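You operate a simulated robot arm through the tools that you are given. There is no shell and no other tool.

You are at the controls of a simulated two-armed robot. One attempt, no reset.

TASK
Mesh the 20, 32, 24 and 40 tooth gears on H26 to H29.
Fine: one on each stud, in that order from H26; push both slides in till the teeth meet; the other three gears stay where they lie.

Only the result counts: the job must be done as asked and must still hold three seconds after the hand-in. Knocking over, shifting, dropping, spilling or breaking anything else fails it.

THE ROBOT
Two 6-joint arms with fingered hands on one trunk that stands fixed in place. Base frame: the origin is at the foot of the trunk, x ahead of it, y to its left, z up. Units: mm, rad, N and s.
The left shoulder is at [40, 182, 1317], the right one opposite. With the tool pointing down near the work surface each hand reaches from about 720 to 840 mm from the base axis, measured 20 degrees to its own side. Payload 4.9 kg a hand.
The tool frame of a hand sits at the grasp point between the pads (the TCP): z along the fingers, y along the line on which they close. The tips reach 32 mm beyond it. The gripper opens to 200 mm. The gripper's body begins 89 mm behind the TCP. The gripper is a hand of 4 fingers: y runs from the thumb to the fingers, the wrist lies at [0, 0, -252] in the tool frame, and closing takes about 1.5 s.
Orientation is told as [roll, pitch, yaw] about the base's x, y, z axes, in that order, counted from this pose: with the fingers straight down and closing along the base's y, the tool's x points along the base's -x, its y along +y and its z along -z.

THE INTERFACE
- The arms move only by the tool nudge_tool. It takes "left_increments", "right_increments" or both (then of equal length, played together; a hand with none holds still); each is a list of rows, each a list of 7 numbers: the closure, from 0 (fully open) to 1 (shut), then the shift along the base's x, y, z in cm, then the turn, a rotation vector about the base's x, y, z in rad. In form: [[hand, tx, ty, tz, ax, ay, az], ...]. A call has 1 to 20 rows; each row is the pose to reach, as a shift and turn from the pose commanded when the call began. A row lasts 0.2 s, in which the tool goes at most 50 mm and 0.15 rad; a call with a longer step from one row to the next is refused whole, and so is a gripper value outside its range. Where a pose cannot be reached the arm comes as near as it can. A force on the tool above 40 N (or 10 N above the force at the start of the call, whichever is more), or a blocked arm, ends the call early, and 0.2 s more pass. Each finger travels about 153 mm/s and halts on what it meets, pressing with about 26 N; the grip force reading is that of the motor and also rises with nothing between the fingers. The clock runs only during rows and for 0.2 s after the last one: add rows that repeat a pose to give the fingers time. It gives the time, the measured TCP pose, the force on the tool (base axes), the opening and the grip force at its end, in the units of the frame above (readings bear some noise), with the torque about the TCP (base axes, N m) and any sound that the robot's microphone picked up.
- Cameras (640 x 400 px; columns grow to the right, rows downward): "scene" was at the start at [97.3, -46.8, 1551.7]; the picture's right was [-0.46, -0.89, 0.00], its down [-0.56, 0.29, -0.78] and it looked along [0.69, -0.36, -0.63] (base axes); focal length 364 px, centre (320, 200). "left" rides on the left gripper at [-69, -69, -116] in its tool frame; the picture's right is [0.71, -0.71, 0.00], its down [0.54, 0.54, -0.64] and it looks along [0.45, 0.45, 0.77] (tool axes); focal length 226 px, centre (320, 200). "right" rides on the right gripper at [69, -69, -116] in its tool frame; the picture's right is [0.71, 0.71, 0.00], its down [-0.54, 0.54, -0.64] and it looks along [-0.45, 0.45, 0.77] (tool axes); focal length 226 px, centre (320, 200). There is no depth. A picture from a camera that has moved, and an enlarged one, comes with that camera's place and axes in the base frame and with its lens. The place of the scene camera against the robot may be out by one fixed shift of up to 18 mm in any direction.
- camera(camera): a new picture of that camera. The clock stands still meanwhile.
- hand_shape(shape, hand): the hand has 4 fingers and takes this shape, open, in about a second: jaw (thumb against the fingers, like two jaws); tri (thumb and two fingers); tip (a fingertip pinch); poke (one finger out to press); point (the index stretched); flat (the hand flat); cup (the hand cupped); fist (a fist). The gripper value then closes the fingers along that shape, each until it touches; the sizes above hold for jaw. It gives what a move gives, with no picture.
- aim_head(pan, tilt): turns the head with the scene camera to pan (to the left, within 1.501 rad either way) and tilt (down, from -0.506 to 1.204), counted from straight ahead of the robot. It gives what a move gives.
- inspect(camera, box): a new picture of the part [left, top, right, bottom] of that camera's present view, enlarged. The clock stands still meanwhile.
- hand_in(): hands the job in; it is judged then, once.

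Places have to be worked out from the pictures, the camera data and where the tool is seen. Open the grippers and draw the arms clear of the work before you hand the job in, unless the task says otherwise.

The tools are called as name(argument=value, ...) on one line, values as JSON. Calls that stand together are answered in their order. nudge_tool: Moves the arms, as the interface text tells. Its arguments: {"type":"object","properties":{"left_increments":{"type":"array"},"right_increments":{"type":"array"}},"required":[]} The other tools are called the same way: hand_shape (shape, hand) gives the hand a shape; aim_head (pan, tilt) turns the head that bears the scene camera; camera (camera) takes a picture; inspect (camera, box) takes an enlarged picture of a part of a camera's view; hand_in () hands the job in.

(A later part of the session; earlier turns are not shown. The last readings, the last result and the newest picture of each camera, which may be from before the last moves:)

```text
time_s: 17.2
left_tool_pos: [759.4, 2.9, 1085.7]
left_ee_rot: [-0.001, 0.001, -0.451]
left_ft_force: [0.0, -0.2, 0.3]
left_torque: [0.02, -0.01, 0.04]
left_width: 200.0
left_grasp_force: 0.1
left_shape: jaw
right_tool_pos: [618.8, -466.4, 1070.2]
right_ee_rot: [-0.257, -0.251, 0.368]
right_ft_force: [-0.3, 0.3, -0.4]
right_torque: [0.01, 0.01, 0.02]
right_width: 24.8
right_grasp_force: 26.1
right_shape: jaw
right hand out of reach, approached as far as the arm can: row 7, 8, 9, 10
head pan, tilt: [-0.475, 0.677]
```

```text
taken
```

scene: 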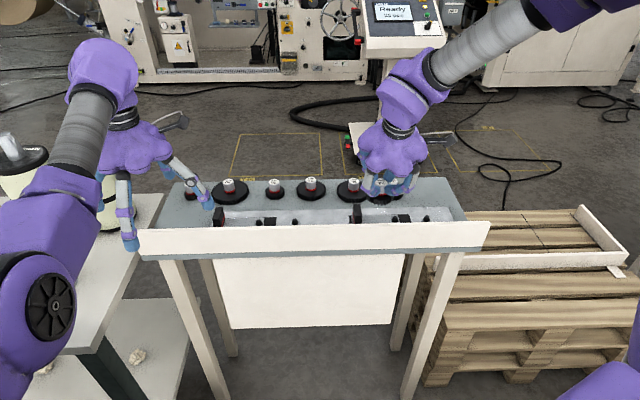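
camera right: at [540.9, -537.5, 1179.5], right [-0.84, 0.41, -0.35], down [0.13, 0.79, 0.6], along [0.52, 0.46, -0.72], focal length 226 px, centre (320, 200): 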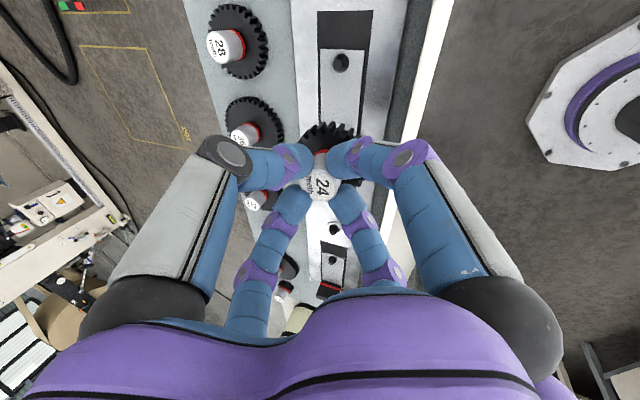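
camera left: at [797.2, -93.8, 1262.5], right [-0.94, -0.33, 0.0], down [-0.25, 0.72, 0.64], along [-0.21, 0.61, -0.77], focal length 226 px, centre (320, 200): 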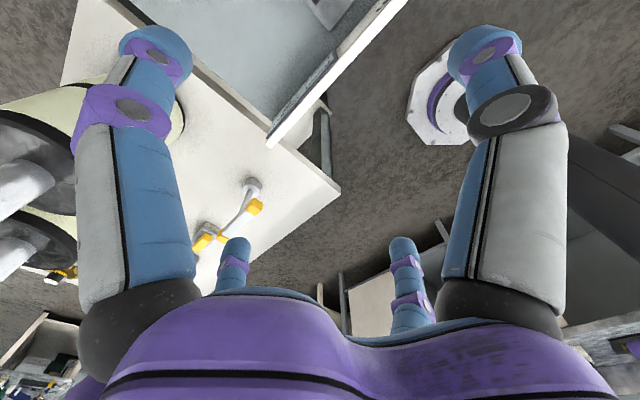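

The arm stopped short at bench (760, -151), and I suspect a wrist joint limit from the 45° spin. I undo the spin here, well above everything, and then try to continue left.

nudge_tool(right_increments=[[1, 0, 0, 0, 0.0415, -0.02, -0.1225], [1, 0, 0, 0, 0.083, -0.04, -0.245], [1, 0, 0, 0, 0.1245, -0.06, -0.3675], [1, 0, 0, 0, 0.166, -0.08, -0.49], [1, 0, 0, 0, 0.2075, -0.1, -0.6125], [1, 0, 0, 0, 0.249, -0.12, -0.735], [1, 1.5, 1, 0, 0.249, -0.12, -0.735], [1, 3, 2, 0, 0.249, -0.12, -0.735], [1, 4.5, 3, 0, 0.249, -0.12, -0.735], [1, 5, 6, 0, 0.249, -0.12, -0.735], [1, 5, 6, 0, 0.249, -0.12, -0.735]])

camera(camera="right")

camera(camera="scene")

```text
time_s: 19.6
left_tool_pos: [760.7, 2.9, 1086.7]
left_ee_rot: [0.0, 0.0, -0.449]
left_ft_force: [-0.2, 0.3, 0.7]
left_torque: [-0.05, 0.0, 0.0]
left_width: 200.1
left_grasp_force: 0.0
left_shape: jaw
right_tool_pos: [622.1, -468.5, 1071.7]
right_ee_rot: [0.001, -0.36, -0.45]
right_ft_force: [-0.6, 0.3, -1.1]
right_torque: [-0.01, -0.05, -0.02]
right_width: 24.8
right_grasp_force: 26.1
right_shape: jaw
right hand out of reach, approached as far as the arm can: row 7, 8, 9, 10, 11
head pan, tilt: [-0.475, 0.677]
```

```text
taken
camera right: at [497.3, -485.6, 1156.9], right [-0.29, 0.92, -0.25], down [0.49, 0.36, 0.79], along [0.82, 0.11, -0.56], focal length 226 px, centre (320, 200)
```

right: 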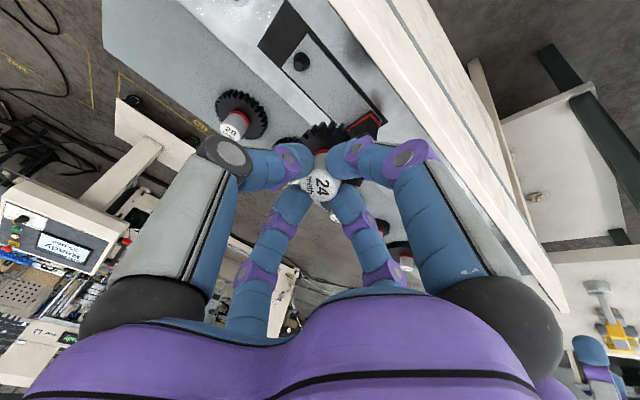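

```text
taken
```

scene: 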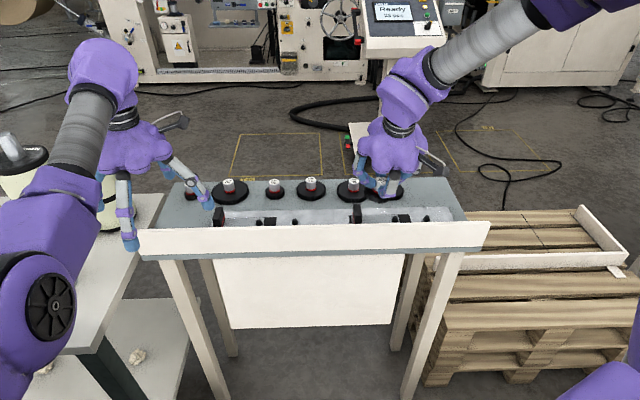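

The spin came off freely, so the limit is something else that stops leftward travel near y' = -150 at this tilt. I test whether an upright tool, with the gear still high, can go farther left.

nudge_tool(right_increments=[[1, 0, 0, 0, 0.05, 0.1, 0], [1, 0, 0, 0, 0.1, 0.21, 0], [1, 0, 0, 0, 0.157, 0.324, 0], [1, 0, 0, 0, 0.157, 0.324, 0], [1, 3, 2, 0, 0.157, 0.324, 0], [1, 6, 4, 0, 0.157, 0.324, 0], [1, 7, 8, 0, 0.157, 0.324, 0], [1, 8, 12, 0, 0.157, 0.324, 0], [1, 8, 12, 0, 0.157, 0.324, 0]])

camera(camera="scene")

```text
time_s: 21.6
left_tool_pos: [759.6, 3.6, 1085.9]
left_ee_rot: [0.0, 0.0, -0.449]
left_ft_force: [0.0, -0.5, -0.4]
left_torque: [0.02, -0.03, 0.02]
left_width: 200.0
left_grasp_force: 0.1
left_shape: jaw
right_tool_pos: [583.8, -474.6, 1071.3]
right_ee_rot: [0.003, 0.001, -0.45]
right_ft_force: [0.0, -0.1, -1.9]
right_torque: [-0.01, 0.01, -0.01]
right_width: 24.8
right_grasp_force: 26.0
right_shape: jaw
right hand out of reach, approached as far as the arm can: row 1, 2, 3, 4, 5, 6, 7, 8, 9
head pan, tilt: [-0.475, 0.677]
```

```text
taken
```

scene: 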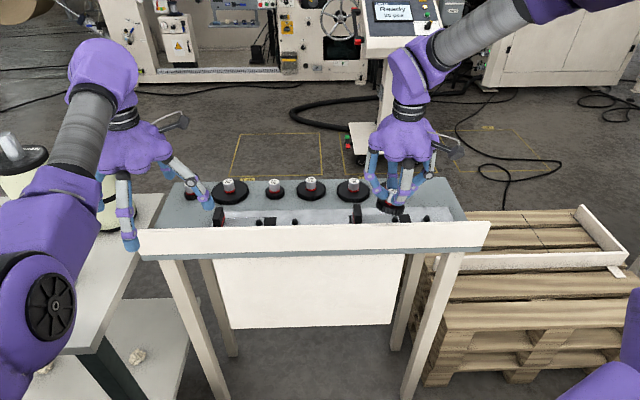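

The hand seems stopped by a pan-like limit of the right arm. I turn the head to look at both arms' postures and understand the joints.

aim_head(pan=-1.1, tilt=0.35)

camera(camera="scene")

aim_head(pan=0.3, tilt=0.6)

camera(camera="scene")

```text
time_s: 22.6
left_tool_pos: [759.7, 2.7, 1086.2]
left_ee_rot: [0.0, 0.0, -0.451]
left_ft_force: [0.8, 0.1, -0.7]
left_torque: [0.01, 0.03, -0.03]
left_width: 199.8
left_grasp_force: 0.0
left_shape: jaw
right_tool_pos: [584.0, -474.7, 1073.1]
right_ee_rot: [0.002, 0.0, -0.451]
right_ft_force: [-0.8, 0.2, -1.9]
right_torque: [-0.03, 0.01, -0.03]
right_width: 25.0
right_grasp_force: 25.9
right_shape: jaw
head pan, tilt: [-1.1, 0.351]
```

```text
taken
```

scene: 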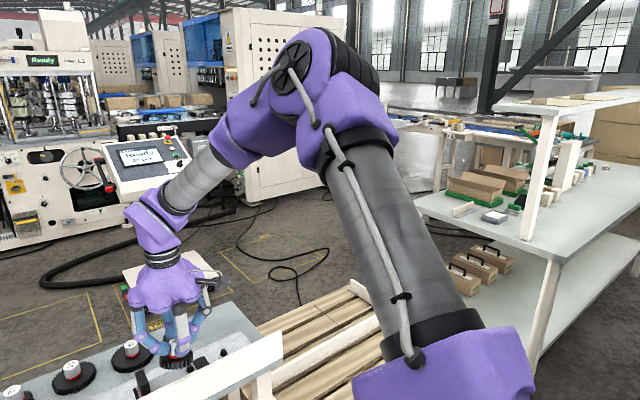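

```text
time_s: 24.1
left_tool_pos: [760.1, 1.7, 1086.0]
left_ee_rot: [-0.001, -0.001, -0.451]
left_ft_force: [-0.7, -0.6, -0.4]
left_torque: [0.0, 0.02, 0.0]
left_width: 199.9
left_grasp_force: 0.0
left_shape: jaw
right_tool_pos: [582.5, -473.8, 1072.5]
right_ee_rot: [0.001, 0.0, -0.451]
right_ft_force: [0.5, -0.1, -0.6]
right_torque: [-0.01, 0.02, -0.02]
right_width: 24.8
right_grasp_force: 26.2
right_shape: jaw
head pan, tilt: [0.3, 0.6]
```

```text
taken
```

scene: 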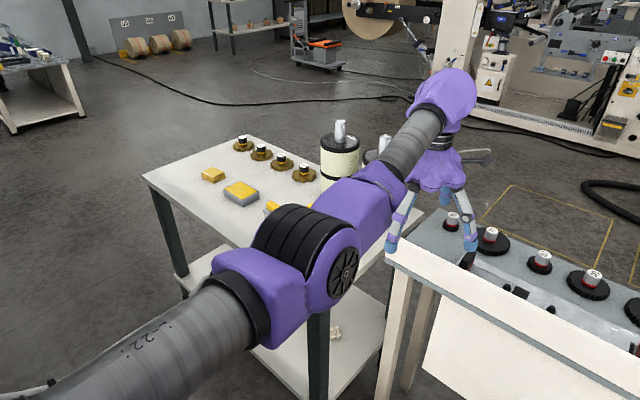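

The right arm stands elbow-up and folded, while the left is nearly straight. The limit may belong to the folded posture, so I try going left with the arm stretched out over the gear row at safe height, tilted 0.36 again.

nudge_tool(right_increments=[[1, 2.5, -3.4, 0, -0.052, -0.108, 0], [1, 5.3, -6.8, 0, -0.104, -0.216, 0], [1, 8.1, -10.2, 0, -0.157, -0.324, 0], [1, 12, -10.4, 0, -0.157, -0.324, 0], [1, 15.7, -10.5, 0, -0.157, -0.324, 0], [1, 17.2, -7.5, 0, -0.157, -0.324, 0], [1, 18.6, -4.5, 0, -0.157, -0.324, 0], [1, 20.1, -1.5, 0, -0.157, -0.324, 0], [1, 21.6, 1.5, 0, -0.157, -0.324, 0], [1, 23.0, 4.5, 0, -0.157, -0.324, 0], [1, 24.5, 7.4, 0, -0.157, -0.324, 0], [1, 25.9, 10.4, 0, -0.157, -0.324, 0], [1, 27.4, 13.4, 0, -0.157, -0.324, 0], [1, 28.8, 16.4, 0, -0.157, -0.324, 0], [1, 28.8, 16.4, 0, -0.157, -0.324, 0]])

aim_head(pan=-0.7, tilt=0.5)

camera(camera="scene")

```text
time_s: 27.4
left_tool_pos: [760.3, 2.7, 1085.8]
left_ee_rot: [0.001, -0.001, -0.448]
left_ft_force: [-0.7, 0.9, 0.0]
left_torque: [0.02, 0.01, -0.03]
left_width: 200.1
left_grasp_force: 0.1
left_shape: jaw
right_tool_pos: [665.6, -515.8, 1076.3]
right_ee_rot: [0.001, -0.359, -0.451]
right_ft_force: [0.7, 0.3, -1.2]
right_torque: [0.01, 0.01, 0.03]
right_width: 24.9
right_grasp_force: 26.3
right_shape: jaw
right hand out of reach, approached as far as the arm can: row 5, 6, 7, 8, 9, 10, 11, 12, 13, 14, 15
head pan, tilt: [0.3, 0.6]
```

```text
time_s: 28.6
left_tool_pos: [761.4, 2.5, 1085.3]
left_ee_rot: [0.0, 0.001, -0.45]
left_ft_force: [0.7, 0.5, 0.5]
left_torque: [-0.01, -0.04, 0.01]
left_width: 200.2
left_grasp_force: 0.1
left_shape: jaw
right_tool_pos: [666.5, -515.8, 1077.0]
right_ee_rot: [0.002, -0.36, -0.45]
right_ft_force: [0.7, -0.5, -1.0]
right_torque: [-0.01, 0.0, -0.01]
right_width: 24.9
right_grasp_force: 25.5
right_shape: jaw
head pan, tilt: [-0.7, 0.499]
```

```text
taken
```

scene: 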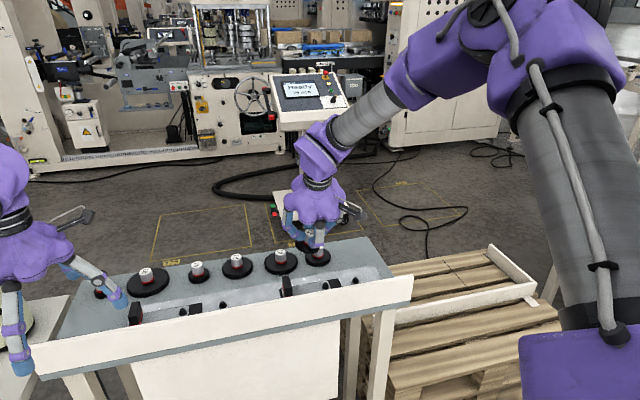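

Both stops fit a locked arm plane rather than a stretch limit: the right plane's heading is about -47°, and the left slid along -28°. To understand the left arm's freedom, and to clear it from the work, I try moving it outward to the left and up a little.

nudge_tool(left_increments=[[0, 0, 3, 1, 0, 0, 0], [0, 0, 6, 2, 0, 0, 0], [0, 0, 9, 2, 0, 0, 0], [0, 0, 12, 2, 0, 0, 0], [0, 0, 12, 2, 0, 0, 0]])

camera(camera="scene")

```text
time_s: 29.8
left_tool_pos: [760.6, 122.6, 1105.2]
left_ee_rot: [0.0, 0.002, -0.451]
left_ft_force: [0.2, -0.5, -0.8]
left_torque: [0.01, -0.02, 0.01]
left_width: 200.0
left_grasp_force: 0.1
left_shape: jaw
right_tool_pos: [665.5, -516.2, 1076.4]
right_ee_rot: [0.002, -0.362, -0.45]
right_ft_force: [0.1, 0.0, -0.2]
right_torque: [-0.04, 0.01, -0.02]
right_width: 24.9
right_grasp_force: 25.9
right_shape: jaw
head pan, tilt: [-0.7, 0.499]
```

```text
taken
```

scene: 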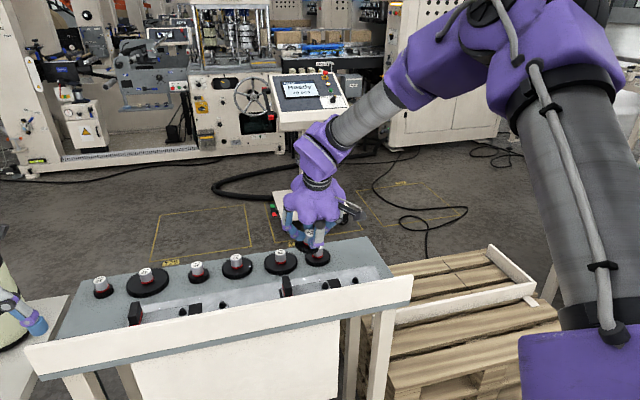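

The left arm moves outward freely. Now that it is away, I check whether the right arm's leftward limit has changed.

nudge_tool(right_increments=[[1, 1.3, 2.7, 0, 0, 0, 0], [1, 2.6, 5.4, 0, 0, 0, 0], [1, 4.35, 9, 0, 0, 0, 0], [1, 4.35, 9, 0, 0, 0, 0]])

```text
time_s: 30.8
left_tool_pos: [759.9, 122.6, 1105.5]
left_ee_rot: [0.0, -0.001, -0.45]
left_ft_force: [-0.3, -0.8, -0.7]
left_torque: [0.01, 0.0, 0.02]
left_width: 199.8
left_grasp_force: 0.1
left_shape: jaw
right_tool_pos: [645.6, -493.0, 1078.7]
right_ee_rot: [0.001, -0.361, -0.45]
right_ft_force: [0.7, 0.2, -0.5]
right_torque: [0.02, 0.0, -0.04]
right_width: 25.0
right_grasp_force: 26.2
right_shape: jaw
right hand out of reach, approached as far as the arm can: row 1, 2, 3, 4
head pan, tilt: [-0.7, 0.499]
```

The right arm slid along a vertical plane again, so its first joint is at a limit in this elbow-up posture. To work the middle and left of the bench I must swing the arm into its other shoulder posture, and I do that empty-handed. So I carry gear 24 back over its own spot, restoring the 45° spin so that it hangs level.

nudge_tool(right_increments=[[1, 0.5, -3, 0, -0.0415, 0.02, 0.1225], [1, 1.2, -7, 0, -0.083, 0.04, 0.245], [1, 2.0, -11, 0, -0.1245, 0.06, 0.3675], [1, 2.8, -15, 0, -0.166, 0.08, 0.49], [1, 3.6, -18.5, 0, -0.2075, 0.1, 0.6125], [1, 4.54, -21.5, 0, -0.249, 0.12, 0.735], [1, 4.54, -21.5, 0, -0.249, 0.12, 0.735], [1, 4.54, -21.5, -4, -0.249, 0.12, 0.735], [1, 4.54, -21.5, -7.5, -0.249, 0.12, 0.735], [1, 4.54, -21.5, -7.5, -0.249, 0.12, 0.735]])

camera(camera="right")

aim_head(pan=-0.7, tilt=0.6)

camera(camera="scene")

```text
time_s: 33.0
left_tool_pos: [761.4, 122.6, 1106.5]
left_ee_rot: [-0.001, 0.0, -0.451]
left_ft_force: [0.9, 0.3, 0.1]
left_torque: [0.0, -0.02, -0.01]
left_width: 200.0
left_grasp_force: 0.0
left_shape: jaw
right_tool_pos: [689.4, -709.1, 1005.5]
right_ee_rot: [-0.26, -0.252, 0.369]
right_ft_force: [0.3, -0.2, -1.0]
right_torque: [-0.01, -0.02, -0.01]
right_width: 25.0
right_grasp_force: 25.7
right_shape: jaw
head pan, tilt: [-0.7, 0.499]
```

```text
taken
camera right: at [611.5, -779.4, 1113.1], right [-0.84, 0.41, -0.35], down [0.13, 0.79, 0.6], along [0.52, 0.46, -0.72], focal length 226 px, centre (320, 200)
```

right: 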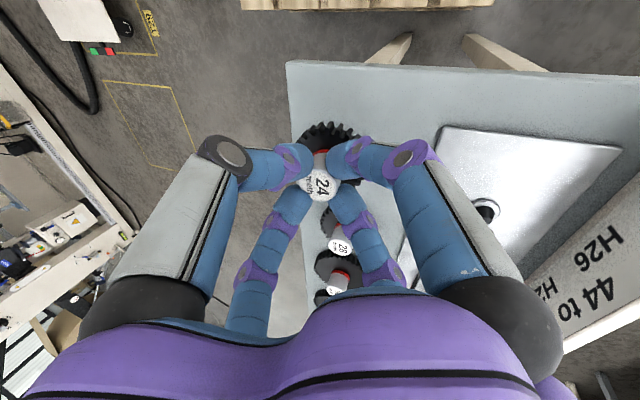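

```text
time_s: 33.7
left_tool_pos: [759.1, 123.9, 1104.4]
left_ee_rot: [-0.001, 0.0, -0.449]
left_ft_force: [0.2, -0.7, 0.1]
left_torque: [0.02, 0.01, -0.02]
left_width: 200.0
left_grasp_force: 0.2
left_shape: jaw
right_tool_pos: [689.6, -709.1, 1003.1]
right_ee_rot: [-0.259, -0.251, 0.367]
right_ft_force: [0.0, 0.4, -1.2]
right_torque: [0.04, 0.0, 0.03]
right_width: 24.9
right_grasp_force: 26.1
right_shape: jaw
head pan, tilt: [-0.7, 0.6]
```

```text
taken
```

scene: 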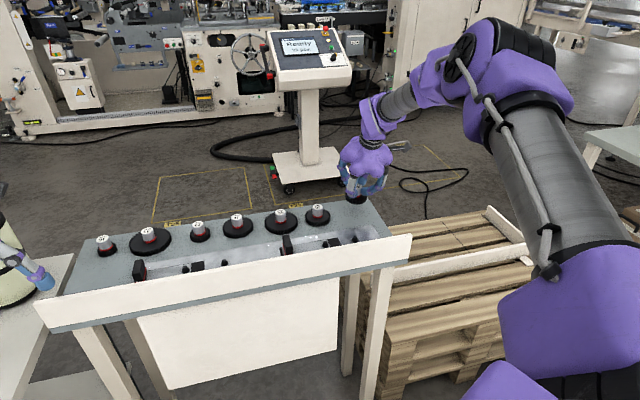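

The gear hangs over its own place at the original tilt. I lower it to the original grip height (TCP z ≈ 960.5), open to the caging width and rise.

nudge_tool(right_increments=[[1, 0.1, 0.1, -1.5, 0, 0, 0], [1, 0.1, 0.1, -3, 0, 0, 0], [1, 0.1, 0.1, -3.9, 0, 0, 0], [1, 0.1, 0.1, -4.3, 0, 0, 0], [1, 0.1, 0.1, -4.3, 0, 0, 0]])

nudge_tool(right_increments=[[0.85, 0, 0, 0, 0, 0, 0], [0.7, 0, 0, 0, 0, 0, 0], [0.7, 0, 0, 0, 0, 0, 0]])

camera(camera="right")

camera(camera="scene")

```text
time_s: 34.9
left_tool_pos: [760.7, 122.7, 1105.5]
left_ee_rot: [0.0, -0.001, -0.449]
left_ft_force: [-0.5, 0.3, -1.1]
left_torque: [0.01, 0.01, 0.02]
left_width: 200.1
left_grasp_force: 0.0
left_shape: jaw
right_tool_pos: [690.9, -707.5, 962.8]
right_ee_rot: [-0.261, -0.253, 0.37]
right_ft_force: [0.1, 1.0, 0.1]
right_torque: [0.04, 0.01, 0.02]
right_width: 25.0
right_grasp_force: 26.1
right_shape: jaw
head pan, tilt: [-0.7, 0.6]
```

```text
time_s: 35.7
left_tool_pos: [761.0, 123.3, 1105.1]
left_ee_rot: [-0.001, 0.001, -0.452]
left_ft_force: [-0.2, -0.7, -0.4]
left_torque: [-0.01, 0.02, 0.01]
left_width: 199.8
left_grasp_force: 0.1
left_shape: jaw
right_tool_pos: [690.3, -707.2, 962.0]
right_ee_rot: [-0.26, -0.251, 0.369]
right_ft_force: [-0.6, -0.1, -0.3]
right_torque: [0.03, 0.03, -0.02]
right_width: 59.7
right_grasp_force: 0.1
right_shape: jaw
head pan, tilt: [-0.7, 0.6]
```

```text
taken
camera right: at [612.8, -778.8, 1070.7], right [-0.84, 0.41, -0.35], down [0.13, 0.79, 0.6], along [0.52, 0.46, -0.72], focal length 226 px, centre (320, 200)
```

right: 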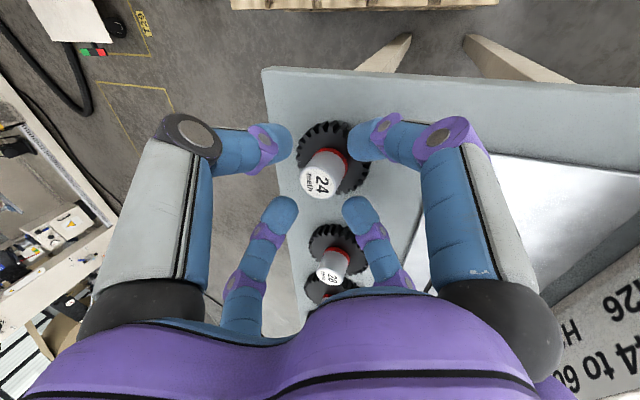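

```text
taken
```

scene: 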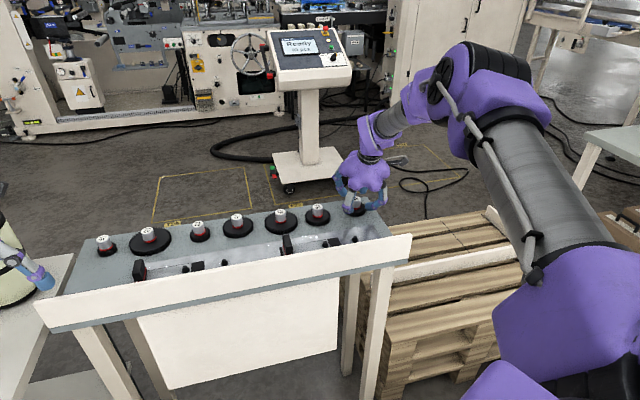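

Gear 24 stands free in its own place again. Before any acrobatics I test the leftward limit empty-handed at a lower height along the gear row, rising 50 mm first so the tips clear the knobs.

nudge_tool(right_increments=[[0.7, 0, 0, 2, 0, 0, 0], [0.7, 0, 0, 5, 0, 0, 0], [0.7, 0, 0, 5, 0, 0, 0], [0.7, 1.74, 3.6, 5, 0, 0, 0], [0.7, 3.48, 7.2, 5, 0, 0, 0], [0.7, 5.22, 10.8, 5, 0, 0, 0], [0.7, 6.96, 14.4, 5, 0, 0, 0], [0.7, 8.7, 18, 5, 0, 0, 0], [0.7, 8.7, 18, 5, 0, 0, 0]])

camera(camera="scene")

```text
time_s: 37.7
left_tool_pos: [760.8, 122.9, 1105.3]
left_ee_rot: [-0.002, 0.001, -0.45]
left_ft_force: [-0.6, -0.3, -0.3]
left_torque: [-0.01, 0.01, 0.0]
left_width: 200.0
left_grasp_force: 0.1
left_shape: jaw
right_tool_pos: [704.8, -574.4, 1018.6]
right_ee_rot: [-0.261, -0.253, 0.369]
right_ft_force: [-0.1, -0.4, 0.1]
right_torque: [0.01, -0.05, -0.02]
right_width: 59.7
right_grasp_force: 0.1
right_shape: jaw
right hand out of reach, approached as far as the arm can: row 6, 7, 8, 9
head pan, tilt: [-0.7, 0.6]
```

```text
taken
```

scene: 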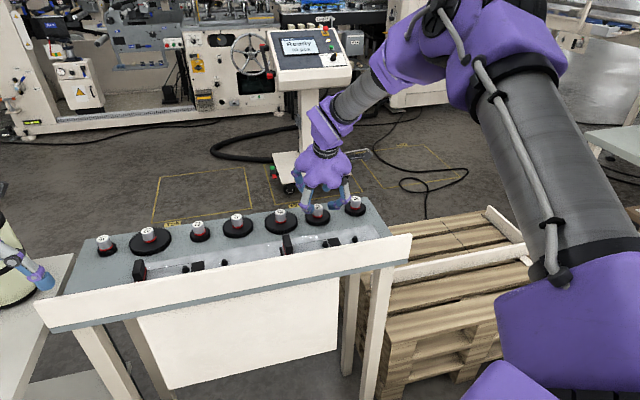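

The stop lies on the same vertical plane again, so it is the first joint at its limit. I level the hand at a safe height away from the gears and look to the right of the robot, to see whether the space there is free for swinging the arm through to its other shoulder posture.

nudge_tool(right_increments=[[0.7, 0, -1, 4, 0.0415, -0.02, -0.1225], [0.7, -2, -3, 7, 0.083, -0.04, -0.245], [0.7, -4, -5, 10, 0.1245, -0.06, -0.3675], [0.7, -6, -5, 13, 0.166, -0.08, -0.49], [0.7, -8, -5, 13, 0.2075, -0.1, -0.6125], [0.7, -10, -5, 13, 0.249, -0.12, -0.735], [0.7, -10, -5, 13, 0.249, -0.12, -0.735]])

nudge_tool(right_increments=[[0.7, -2, 0, 0, 0.05, 0.1, 0], [0.7, -4, 0, 0, 0.1, 0.21, 0], [0.7, -6, 0, 0, 0.157, 0.324, 0], [0.7, -6, 0, 0, 0.157, 0.324, 0]])

aim_head(pan=-1.5, tilt=0.2)

camera(camera="scene")

```text
time_s: 39.3
left_tool_pos: [759.8, 123.0, 1106.5]
left_ee_rot: [0.0, -0.001, -0.45]
left_ft_force: [0.6, 0.1, 0.6]
left_torque: [0.02, -0.03, 0.0]
left_width: 199.8
left_grasp_force: 0.0
left_shape: jaw
right_tool_pos: [606.1, -625.7, 1151.5]
right_ee_rot: [0.001, -0.36, -0.453]
right_ft_force: [0.5, -0.2, 0.8]
right_torque: [-0.01, -0.02, 0.0]
right_width: 59.8
right_grasp_force: 0.0
right_shape: jaw
head pan, tilt: [-0.7, 0.6]
```

```text
time_s: 40.3
left_tool_pos: [760.2, 123.3, 1104.9]
left_ee_rot: [0.0, -0.001, -0.45]
left_ft_force: [-0.4, 0.6, 0.3]
left_torque: [-0.04, 0.0, 0.02]
left_width: 200.0
left_grasp_force: 0.0
left_shape: jaw
right_tool_pos: [545.5, -625.2, 1150.1]
right_ee_rot: [-0.001, 0.003, -0.451]
right_ft_force: [0.3, -0.1, -0.5]
right_torque: [-0.01, 0.0, -0.01]
right_width: 59.6
right_grasp_force: 0.1
right_shape: jaw
head pan, tilt: [-0.7, 0.6]
```

```text
time_s: 41.4
left_tool_pos: [760.0, 122.8, 1105.7]
left_ee_rot: [0.0, -0.002, -0.45]
left_ft_force: [-0.7, 0.1, 0.2]
left_torque: [0.01, 0.0, 0.01]
left_width: 199.8
left_grasp_force: 0.1
left_shape: jaw
right_tool_pos: [546.5, -624.7, 1150.4]
right_ee_rot: [0.0, 0.0, -0.451]
right_ft_force: [0.7, 0.1, 0.3]
right_torque: [-0.02, -0.01, 0.01]
right_width: 60.0
right_grasp_force: 0.1
right_shape: jaw
head pan, tilt: [-1.499, 0.201]
```

```text
taken
```

scene: 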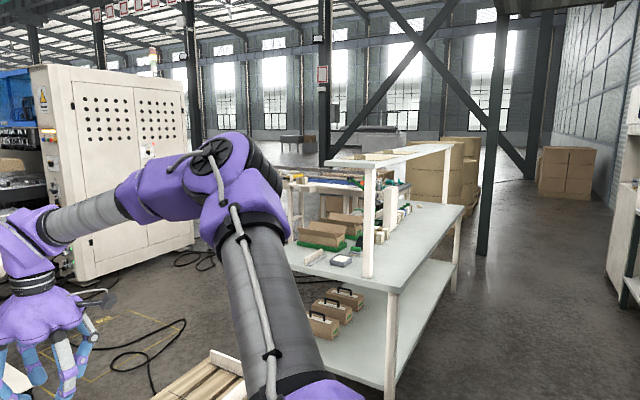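

The nearest obstacle on the right is a shelf more than 1.2 m away, so the space beside the robot is free. I raise the right hand and swing it to the robot's right side in easy steps, watching the reach reports.

nudge_tool(right_increments=[[0.7, -1.8, -0.1, 4.2, 0, 0, 0], [0.7, -3.6, -0.2, 8.4, 0, 0, 0], [0.7, -5.4, -0.3, 12.6, 0, 0, 0], [0.7, -7.2, -0.4, 16.8, 0, 0, 0], [0.7, -9, -0.6, 21, 0, 0, 0], [0.7, -10.6, -0.7, 25, 0, 0, 0], [0.7, -14.4, -0.7, 27.5, 0, 0, 0], [0.7, -18.2, -0.7, 30, 0, 0, 0], [0.7, -22, -0.7, 32.5, 0, 0, 0], [0.7, -25.6, -0.7, 35, 0, 0, 0], [0.7, -25.6, -0.7, 35, 0, 0, 0]])

camera(camera="scene")

```text
time_s: 43.8
left_tool_pos: [760.3, 122.6, 1105.2]
left_ee_rot: [0.0, -0.001, -0.451]
left_ft_force: [-0.7, 0.0, -0.1]
left_torque: [-0.01, -0.01, -0.01]
left_width: 199.9
left_grasp_force: 0.1
left_shape: jaw
right_tool_pos: [315.2, -627.8, 1504.9]
right_ee_rot: [-0.001, -0.001, -0.451]
right_ft_force: [0.6, -0.2, 0.3]
right_torque: [-0.05, 0.02, -0.01]
right_width: 59.9
right_grasp_force: 0.1
right_shape: jaw
right hand out of reach, approached as far as the arm can: row 10, 11
head pan, tilt: [-1.499, 0.201]
```

```text
taken
```

scene: 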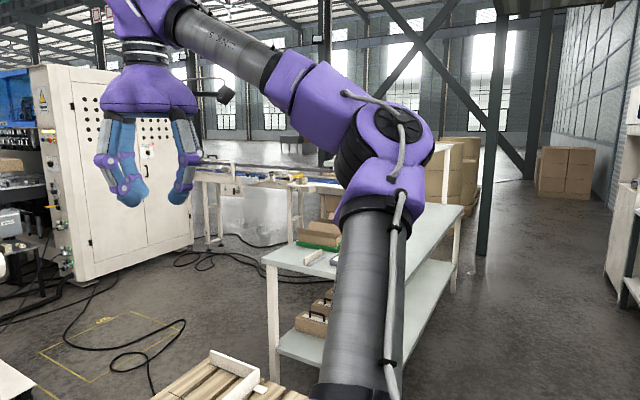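

The hand stopped at about (315, -628, 1505), short of the 290 I asked for. I probe this limit from here with the tool also pitched forward, to learn which joint is at its stop.

nudge_tool(right_increments=[[0.7, 2, 0, -2, -0.055, -0.11, 0], [0.7, 2, -2, -2, -0.11, -0.22, 0], [0.7, 0, -4, -2, -0.165, -0.34, 0], [0.7, -4, -4, -2, -0.22, -0.45, 0], [0.7, -8, -4, -2, -0.26, -0.54, 0], [0.7, -12, -4, -2, -0.26, -0.54, 0], [0.7, -12, -4, -2, -0.26, -0.54, 0]])

camera(camera="scene")

```text
time_s: 45.4
left_tool_pos: [760.8, 122.4, 1104.3]
left_ee_rot: [0.0, 0.0, -0.451]
left_ft_force: [-0.2, 0.4, -0.2]
left_torque: [-0.01, -0.05, 0.01]
left_width: 200.1
left_grasp_force: 0.1
left_shape: jaw
right_tool_pos: [261.1, -691.1, 1553.2]
right_ee_rot: [0.002, -0.6, -0.451]
right_ft_force: [0.1, -0.1, 0.2]
right_torque: [-0.04, -0.06, 0.01]
right_width: 59.9
right_grasp_force: 0.1
right_shape: jaw
right hand out of reach, approached as far as the arm can: row 3, 4, 5, 6, 7
head pan, tilt: [-1.499, 0.201]
```

```text
taken
```

scene: 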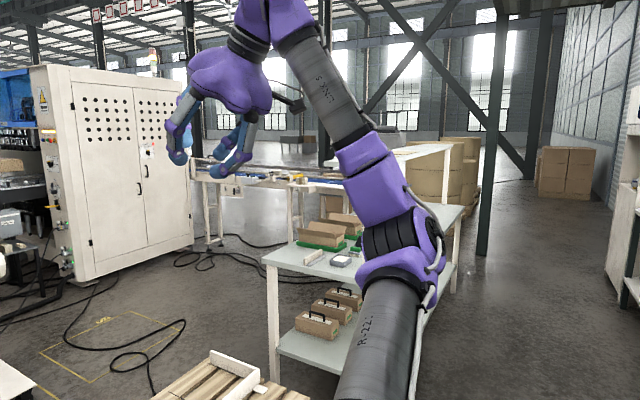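

The tool-to-forearm angle comes out near 120° at both stops, so that one is a wrist-bend limit. To understand the shoulder itself, I look straight down at both shoulders with the head.

aim_head(pan=-1.5, tilt=1.0)

camera(camera="scene")

aim_head(pan=1.2, tilt=0.9)

camera(camera="scene")

```text
time_s: 46.5
left_tool_pos: [759.7, 122.8, 1105.5]
left_ee_rot: [0.0, 0.0, -0.449]
left_ft_force: [-0.6, -0.4, -0.4]
left_torque: [0.01, -0.02, -0.02]
left_width: 199.8
left_grasp_force: 0.1
left_shape: jaw
right_tool_pos: [261.7, -691.8, 1552.0]
right_ee_rot: [0.002, -0.6, -0.453]
right_ft_force: [0.3, -0.7, -0.8]
right_torque: [-0.02, 0.0, -0.01]
right_width: 59.8
right_grasp_force: 0.2
right_shape: jaw
head pan, tilt: [-1.499, 1.0]
```

```text
taken
```

scene: 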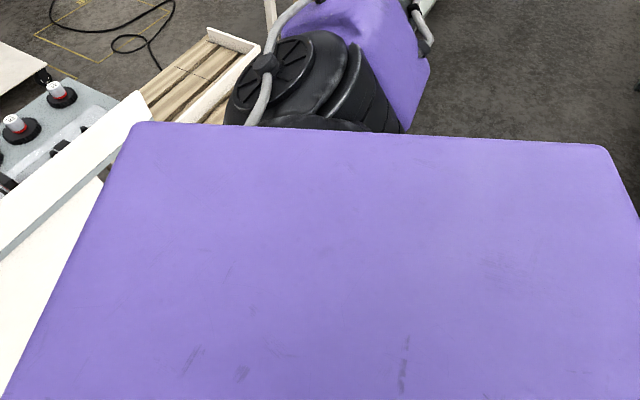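

```text
time_s: 49.0
left_tool_pos: [760.1, 121.8, 1104.6]
left_ee_rot: [-0.001, 0.0, -0.453]
left_ft_force: [-0.3, 0.0, -0.4]
left_torque: [0.01, -0.01, 0.0]
left_width: 200.0
left_grasp_force: 0.1
left_shape: jaw
right_tool_pos: [261.7, -691.9, 1552.7]
right_ee_rot: [0.002, -0.599, -0.45]
right_ft_force: [-0.8, 0.1, 0.1]
right_torque: [0.0, 0.01, 0.01]
right_width: 59.9
right_grasp_force: 0.1
right_shape: jaw
head pan, tilt: [1.201, 0.901]
```

```text
taken
```

scene: 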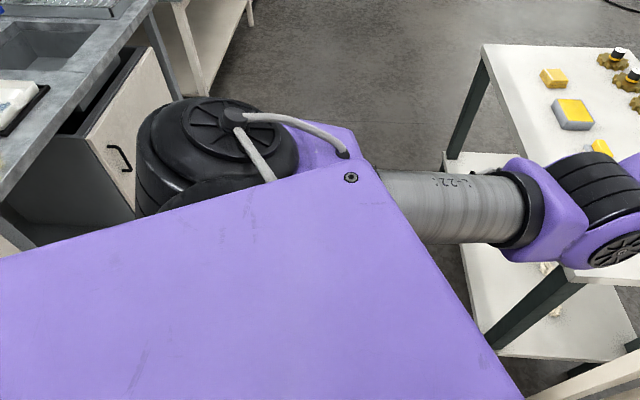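

The pictures confirm that each arm's first axis points sideways out of the trunk. The right arm is therefore in the flipped shoulder posture compared with the left, and its second joint is at its stop. To change posture, the wrist must pass the shoulder axis out at the robot's right side. First I turn the tool to point roughly forward, which takes the bend out of the wrist.

nudge_tool(right_increments=[[0.7, 1.6, -0.7, 2.8, -0.058, -0.12, 0], [0.7, 3.2, -1.5, 5.6, -0.116, -0.24, 0], [0.7, 4.8, -2.2, 8.4, -0.174, -0.36, 0], [0.7, 6.4, -3, 11.1, -0.232, -0.48, 0], [0.7, 8, -3.8, 13.9, -0.29, -0.6, 0], [0.7, 9.5, -4.5, 16.6, -0.348, -0.72, 0], [0.7, 9.5, -4.5, 16.6, -0.348, -0.72, 0]])

nudge_tool(right_increments=[[0.7, -1.7, -2.3, 0, 0, 0, -0.12], [0.7, -3.4, -4.6, 0, 0, 0, -0.24], [0.7, -5, -7, 0, 0, 0, -0.35], [0.7, -5, -7, 0, 0, 0, -0.35]])

aim_head(pan=-1.5, tilt=0.2)

camera(camera="scene")

```text
time_s: 50.5
left_tool_pos: [760.4, 122.0, 1105.5]
left_ee_rot: [0.0, 0.0, -0.452]
left_ft_force: [0.4, -0.5, -1.1]
left_torque: [0.01, 0.01, 0.02]
left_width: 200.0
left_grasp_force: 0.0
left_shape: jaw
right_tool_pos: [355.9, -737.1, 1723.5]
right_ee_rot: [0.006, -1.4, -0.455]
right_ft_force: [1.0, -0.5, -0.2]
right_torque: [0.02, 0.03, 0.01]
right_width: 60.0
right_grasp_force: 0.1
right_shape: jaw
head pan, tilt: [1.201, 0.901]
```

```text
time_s: 51.5
left_tool_pos: [758.6, 123.6, 1104.4]
left_ee_rot: [0.002, 0.0, -0.449]
left_ft_force: [0.5, 0.1, -0.1]
left_torque: [0.01, 0.05, -0.01]
left_width: 199.8
left_grasp_force: 0.0
left_shape: jaw
right_tool_pos: [307.0, -807.6, 1723.1]
right_ee_rot: [0.005, -1.398, -0.805]
right_ft_force: [-1.7, -0.7, -0.3]
right_torque: [0.02, 0.05, 0.0]
right_width: 59.8
right_grasp_force: 0.0
right_shape: jaw
head pan, tilt: [1.201, 0.901]
```

```text
time_s: 54.0
left_tool_pos: [759.4, 122.3, 1105.6]
left_ee_rot: [-0.001, 0.001, -0.451]
left_ft_force: [0.5, -0.7, 1.6]
left_torque: [0.0, -0.01, 0.02]
left_width: 199.9
left_grasp_force: 0.1
left_shape: jaw
right_tool_pos: [305.1, -808.1, 1721.9]
right_ee_rot: [0.004, -1.397, -0.802]
right_ft_force: [0.2, -0.3, 0.4]
right_torque: [0.0, 0.02, 0.02]
right_width: 59.9
right_grasp_force: 0.0
right_shape: jaw
head pan, tilt: [-1.499, 0.201]
```

```text
taken
```

scene: 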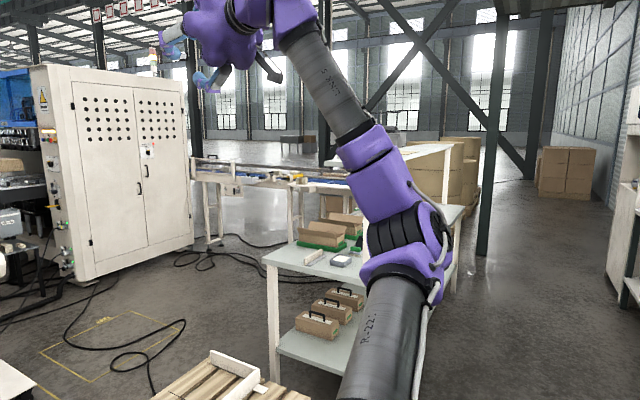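

All of that was reachable and the wrist has straightened. Now I swing the wrist outward and down in an arc at the robot's right side, where nothing stands within 1.5 m, towards the height of the shoulder axis.

nudge_tool(right_increments=[[0.7, 0, -3.58, -2.5, 0, 0, 0], [0.7, 0, -6.95, -5.3, 0, 0, 0], [0.7, 0, -10.07, -8.3, 0, 0, 0], [0.7, 0, -12.95, -11.6, 0, 0, 0], [0.7, 0, -15.5, -15.1, 0, 0, 0], [0.7, 0, -17.8, -18.8, 0, 0, 0], [0.7, 0, -19.8, -22.7, 0, 0, 0], [0.7, 0, -21.45, -26.7, 0, 0, 0], [0.7, 0, -21.45, -26.7, 0, 0, 0]])

camera(camera="scene")

```text
time_s: 56.0
left_tool_pos: [759.6, 122.7, 1105.5]
left_ee_rot: [0.0, -0.001, -0.451]
left_ft_force: [0.5, 0.1, -0.4]
left_torque: [-0.01, -0.03, -0.01]
left_width: 199.8
left_grasp_force: 0.1
left_shape: jaw
right_tool_pos: [316.7, -926.0, 1674.3]
right_ee_rot: [0.005, -1.396, -0.803]
right_ft_force: [-0.4, 0.4, 1.1]
right_torque: [0.0, 0.0, 0.02]
right_width: 59.8
right_grasp_force: 0.0
right_shape: jaw
right hand out of reach, approached as far as the arm can: row 2, 3, 4, 5, 6, 7, 8, 9
head pan, tilt: [-1.499, 0.201]
```

```text
taken
```

scene: 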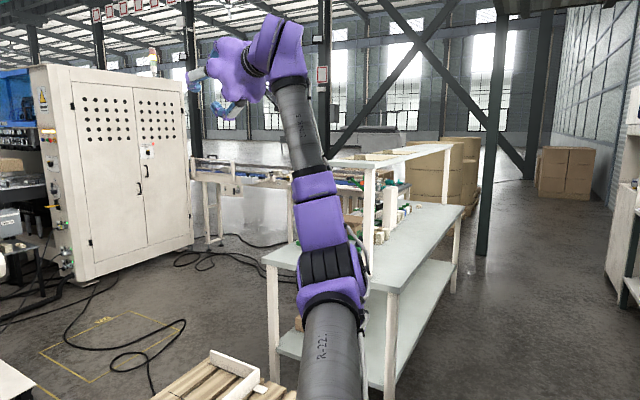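

The arm stopped with its upper arm pointing straight out to the right. I turn the tool to point right, in line with where the forearm will go, and try lowering again, to see whether the wrist is what limits it.

nudge_tool(right_increments=[[0.7, -3, -1.0, 0, 0, 0, -0.14], [0.7, -6.5, -2.0, 0, 0, 0, -0.28], [0.7, -10, -3, 0, 0, 0, -0.42], [0.7, -13.5, -4, 0, 0, 0, -0.56], [0.7, -16.5, -4.5, 0, 0, 0, -0.7], [0.7, -16.5, -4.5, 0, 0, 0, -0.7]])

nudge_tool(right_increments=[[0.7, 0, -1, -3, 0, 0, 0], [0.7, 0, -2, -6, 0, 0, 0], [0.7, 0, -3, -9, 0, 0, 0], [0.7, 0, -4, -12, 0, 0, 0], [0.7, 0, -5, -15, 0, 0, 0], [0.7, 0, -5, -15, 0, 0, 0]])

camera(camera="scene")

```text
time_s: 57.4
left_tool_pos: [760.3, 123.0, 1104.5]
left_ee_rot: [0.001, 0.0, -0.449]
left_ft_force: [-0.1, 0.1, -0.1]
left_torque: [-0.01, 0.01, 0.02]
left_width: 199.7
left_grasp_force: 0.0
left_shape: jaw
right_tool_pos: [170.1, -1001.6, 1732.9]
right_ee_rot: [0.006, -1.398, -1.503]
right_ft_force: [-0.8, 0.2, -0.5]
right_torque: [0.03, -0.01, 0.03]
right_width: 60.3
right_grasp_force: 0.0
right_shape: jaw
right hand out of reach, approached as far as the arm can: row 1, 2, 3, 4, 5, 6
head pan, tilt: [-1.499, 0.201]
```

```text
time_s: 58.8
left_tool_pos: [760.2, 122.2, 1104.6]
left_ee_rot: [-0.001, 0.0, -0.451]
left_ft_force: [0.0, -1.1, 0.7]
left_torque: [0.01, 0.0, 0.0]
left_width: 200.0
left_grasp_force: 0.1
left_shape: jaw
right_tool_pos: [195.2, -1109.6, 1642.9]
right_ee_rot: [0.003, -1.398, -1.5]
right_ft_force: [1.2, 0.0, 0.3]
right_torque: [-0.02, 0.0, -0.01]
right_width: 60.2
right_grasp_force: 0.0
right_shape: jaw
right hand out of reach, approached as far as the arm can: row 1, 2, 3, 4, 5, 6
head pan, tilt: [-1.499, 0.201]
```

```text
taken
```

scene: 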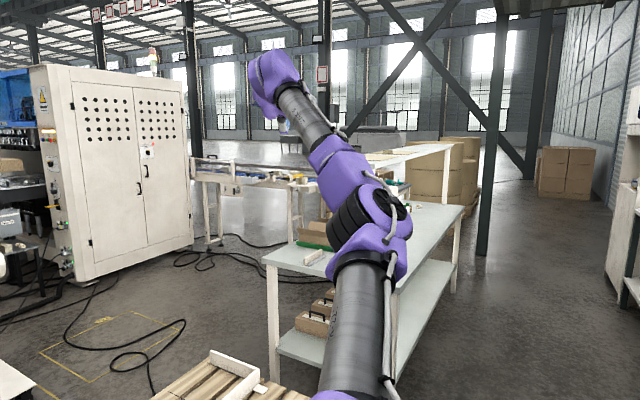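

The arm slid outward rather than crossing over the top, so the first joint is near its stop on this side. I come back forward and down with the tool still pointing right, to try crossing the shoulder axis level, from front to back, at the robot's right side.

nudge_tool(right_increments=[[0.7, 2, 0.8, -3.6, 0, 0, 0], [0.7, 4, 1.6, -7.2, 0, 0, 0], [0.7, 6, 2.4, -10.8, 0, 0, 0], [0.7, 8, 3.2, -14.4, 0, 0, 0], [0.7, 10, 4, -18, 0, 0, 0], [0.7, 12, 4.8, -21.6, 0, 0, 0], [0.7, 13.6, 5.5, -25.2, 0, 0, 0], [0.7, 15.2, 6.2, -28.6, 0, 0, 0], [0.7, 14.6, 5.8, -33.2, 0, 0, 0], [0.7, 14, 5.4, -37.8, 0, 0, 0], [0.7, 13.4, 5, -42.4, 0, 0, 0], [0.7, 12.8, 4.6, -47, 0, 0, 0], [0.7, 12.2, 4.2, -51.6, 0, 0, 0], [0.7, 12.2, 4.2, -51.6, 0, 0, 0]])

camera(camera="scene")

```text
time_s: 61.8
left_tool_pos: [760.2, 122.0, 1105.0]
left_ee_rot: [0.0, 0.001, -0.45]
left_ft_force: [0.1, -0.2, 0.1]
left_torque: [0.02, 0.02, -0.01]
left_width: 199.9
left_grasp_force: 0.0
left_shape: jaw
right_tool_pos: [375.5, -1145.0, 1169.2]
right_ee_rot: [-0.12, -1.287, -1.382]
right_ft_force: [0.4, -0.3, 0.2]
right_torque: [0.0, 0.0, -0.03]
right_width: 60.0
right_grasp_force: 0.1
right_shape: jaw
right hand out of reach, approached as far as the arm can: row 1, 2, 3, 4, 5, 6, 7, 8, 9, 10, 11, 12, 13, 14
head pan, tilt: [-1.499, 0.201]
```

```text
taken
```

scene: 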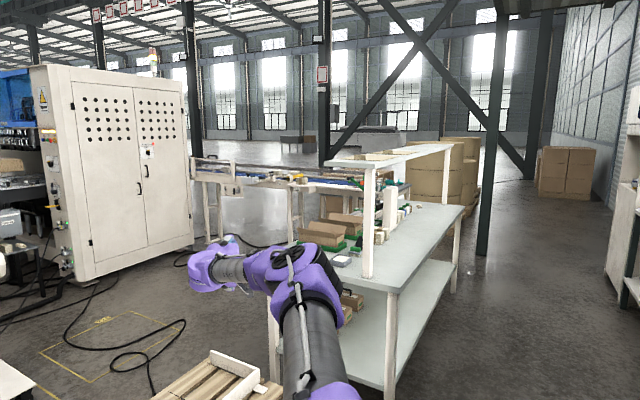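

The hand is now out to the right at about shoulder-axis height. I move it straight back along -x at this height to see whether the wrist can pass the shoulder axis here.

nudge_tool(right_increments=[[0.7, -4, 0, 0, 0, 0, 0], [0.7, -8, 0, 0, 0, 0, 0], [0.7, -12, 0, 0, 0, 0, 0], [0.7, -16, 0, 0, 0, 0, 0], [0.7, -20, 0, 0, 0, 0, 0], [0.7, -24, 0, 0, 0, 0, 0], [0.7, -28, 0, 0, 0, 0, 0], [0.7, -32, 0, 0, 0, 0, 0], [0.7, -36, 0, 0, 0, 0, 0], [0.7, -40, 0, 0, 0, 0, 0], [0.7, -40, 0, 0, 0, 0, 0]])

camera(camera="scene")

```text
time_s: 64.2
left_tool_pos: [760.0, 124.4, 1105.3]
left_ee_rot: [-0.001, 0.0, -0.448]
left_ft_force: [-0.4, 0.5, 0.1]
left_torque: [-0.04, -0.05, 0.0]
left_width: 199.8
left_grasp_force: 0.0
left_shape: jaw
right_tool_pos: [-22.7, -1257.8, 1113.1]
right_ee_rot: [-0.13, -1.297, -1.372]
right_ft_force: [-0.4, -0.8, 0.0]
right_torque: [-0.02, 0.02, 0.02]
right_width: 60.0
right_grasp_force: 0.1
right_shape: jaw
right hand out of reach, approached as far as the arm can: row 1, 2, 3, 4, 5, 6, 7, 8, 9, 10, 11
head pan, tilt: [-1.499, 0.201]
```

```text
taken
```

scene: 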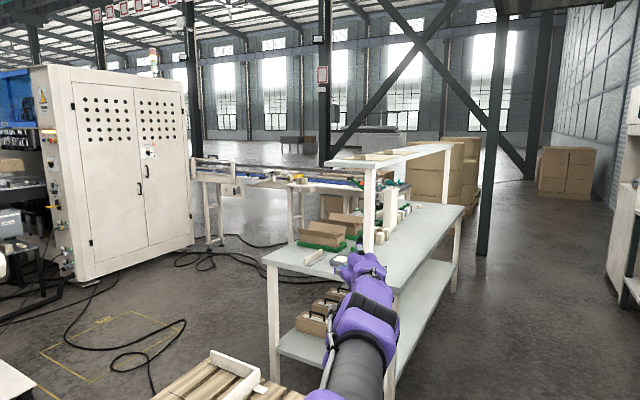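

The wrist has now passed behind the shoulder axis (x ≈ -40) out at the right side. I continue back and then up, aiming to come over the top to the front, which would be the other shoulder posture.

nudge_tool(right_increments=[[0.7, -3.2, 2.3, 0.3, 0, 0, 0], [0.7, -6.4, 4.6, 0.7, 0, 0, 0], [0.7, -9.7, 6.9, 1, 0, 0, 0], [0.7, -13, 9.3, 1.3, 0, 0, 0], [0.7, -16.2, 11.6, 1.7, 0, 0, 0], [0.7, -19, 13, 4.7, 0, 0, 0], [0.7, -21.8, 14.4, 7.7, 0, 0, 0], [0.7, -24.5, 15.8, 10.6, 0, 0, 0], [0.7, -27.2, 17.1, 13.4, 0, 0, 0], [0.7, -26.5, 17.1, 17.6, 0, 0, 0], [0.7, -25.3, 17.1, 21.8, 0, 0, 0], [0.7, -24, 17.1, 26, 0, 0, 0], [0.7, -22.2, 17.1, 30, 0, 0, 0], [0.7, -22.2, 17.1, 33.7, 0, 0, 0], [0.7, -22.2, 17.1, 33.7, 0, 0, 0]])

camera(camera="scene")

```text
time_s: 67.3
left_tool_pos: [759.2, 124.2, 1105.8]
left_ee_rot: [0.0, 0.001, -0.452]
left_ft_force: [0.0, 0.1, -0.4]
left_torque: [-0.04, 0.02, -0.01]
left_width: 200.1
left_grasp_force: 0.0
left_shape: jaw
right_tool_pos: [-200.0, -1225.3, 1134.4]
right_ee_rot: [-0.388, -1.388, -1.152]
right_ft_force: [-0.1, -0.2, 0.6]
right_torque: [0.01, 0.02, -0.03]
right_width: 60.0
right_grasp_force: 0.0
right_shape: jaw
right hand out of reach, approached as far as the arm can: row 1, 2, 3, 4, 5, 6, 7, 8, 9, 10, 11, 12, 13, 14, 15
head pan, tilt: [-1.499, 0.201]
```

```text
taken
```

scene: 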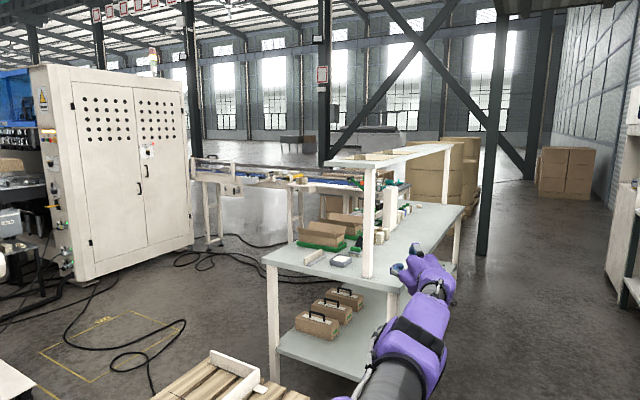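

The arm is now nearly straight out to the right, and the second joint will not fold past the axis. I go back forward the same way. Then I test a different idea: moving left in front with the tool pointing forward instead of down, high above the bench.

nudge_tool(right_increments=[[0.7, 4, -1, 0, 0, 0, 0], [0.7, 8, -2, 0, 0, 0, 0], [0.7, 12, -3, 0, 0, 0, 0], [0.7, 16, -3, 0, 0, 0, 0], [0.7, 20, -3, 0, 0, 0, 0], [0.7, 24, -2, 0.5, 0, 0, 0], [0.7, 28, 0, 1, 0, 0, 0], [0.7, 32, 2, 2, 0, 0, 0], [0.7, 36, 4, 3, 0, 0, 0], [0.7, 40, 6, 4, 0, 0, 0], [0.7, 44, 8, 5, 0, 0, 0], [0.7, 48, 10, 6, 0, 0, 0], [0.7, 52, 12, 7, 0, 0, 0], [0.7, 56, 14, 8, 0, 0, 0], [0.7, 60, 16, 9, 0, 0, 0]])

camera(camera="scene")

```text
time_s: 70.5
left_tool_pos: [758.5, 124.8, 1104.4]
left_ee_rot: [0.0, 0.0, -0.45]
left_ft_force: [-0.4, 0.0, -0.6]
left_torque: [-0.1, -0.04, 0.01]
left_width: 200.0
left_grasp_force: 0.0
left_shape: jaw
right_tool_pos: [434.1, -1101.5, 1247.4]
right_ee_rot: [-0.27, -1.37, -1.271]
right_ft_force: [-1.5, -0.4, -5.4]
right_torque: [-0.73, 0.01, 0.09]
right_width: 60.0
right_grasp_force: 0.0
right_shape: jaw
right hand out of reach, approached as far as the arm can: row 4, 5, 6, 7, 8, 9, 10, 11, 12, 13, 14, 15
head pan, tilt: [-1.499, 0.201]
```

```text
taken
```

scene: 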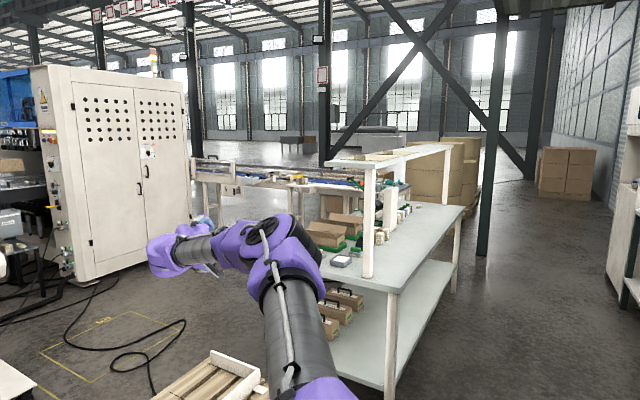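

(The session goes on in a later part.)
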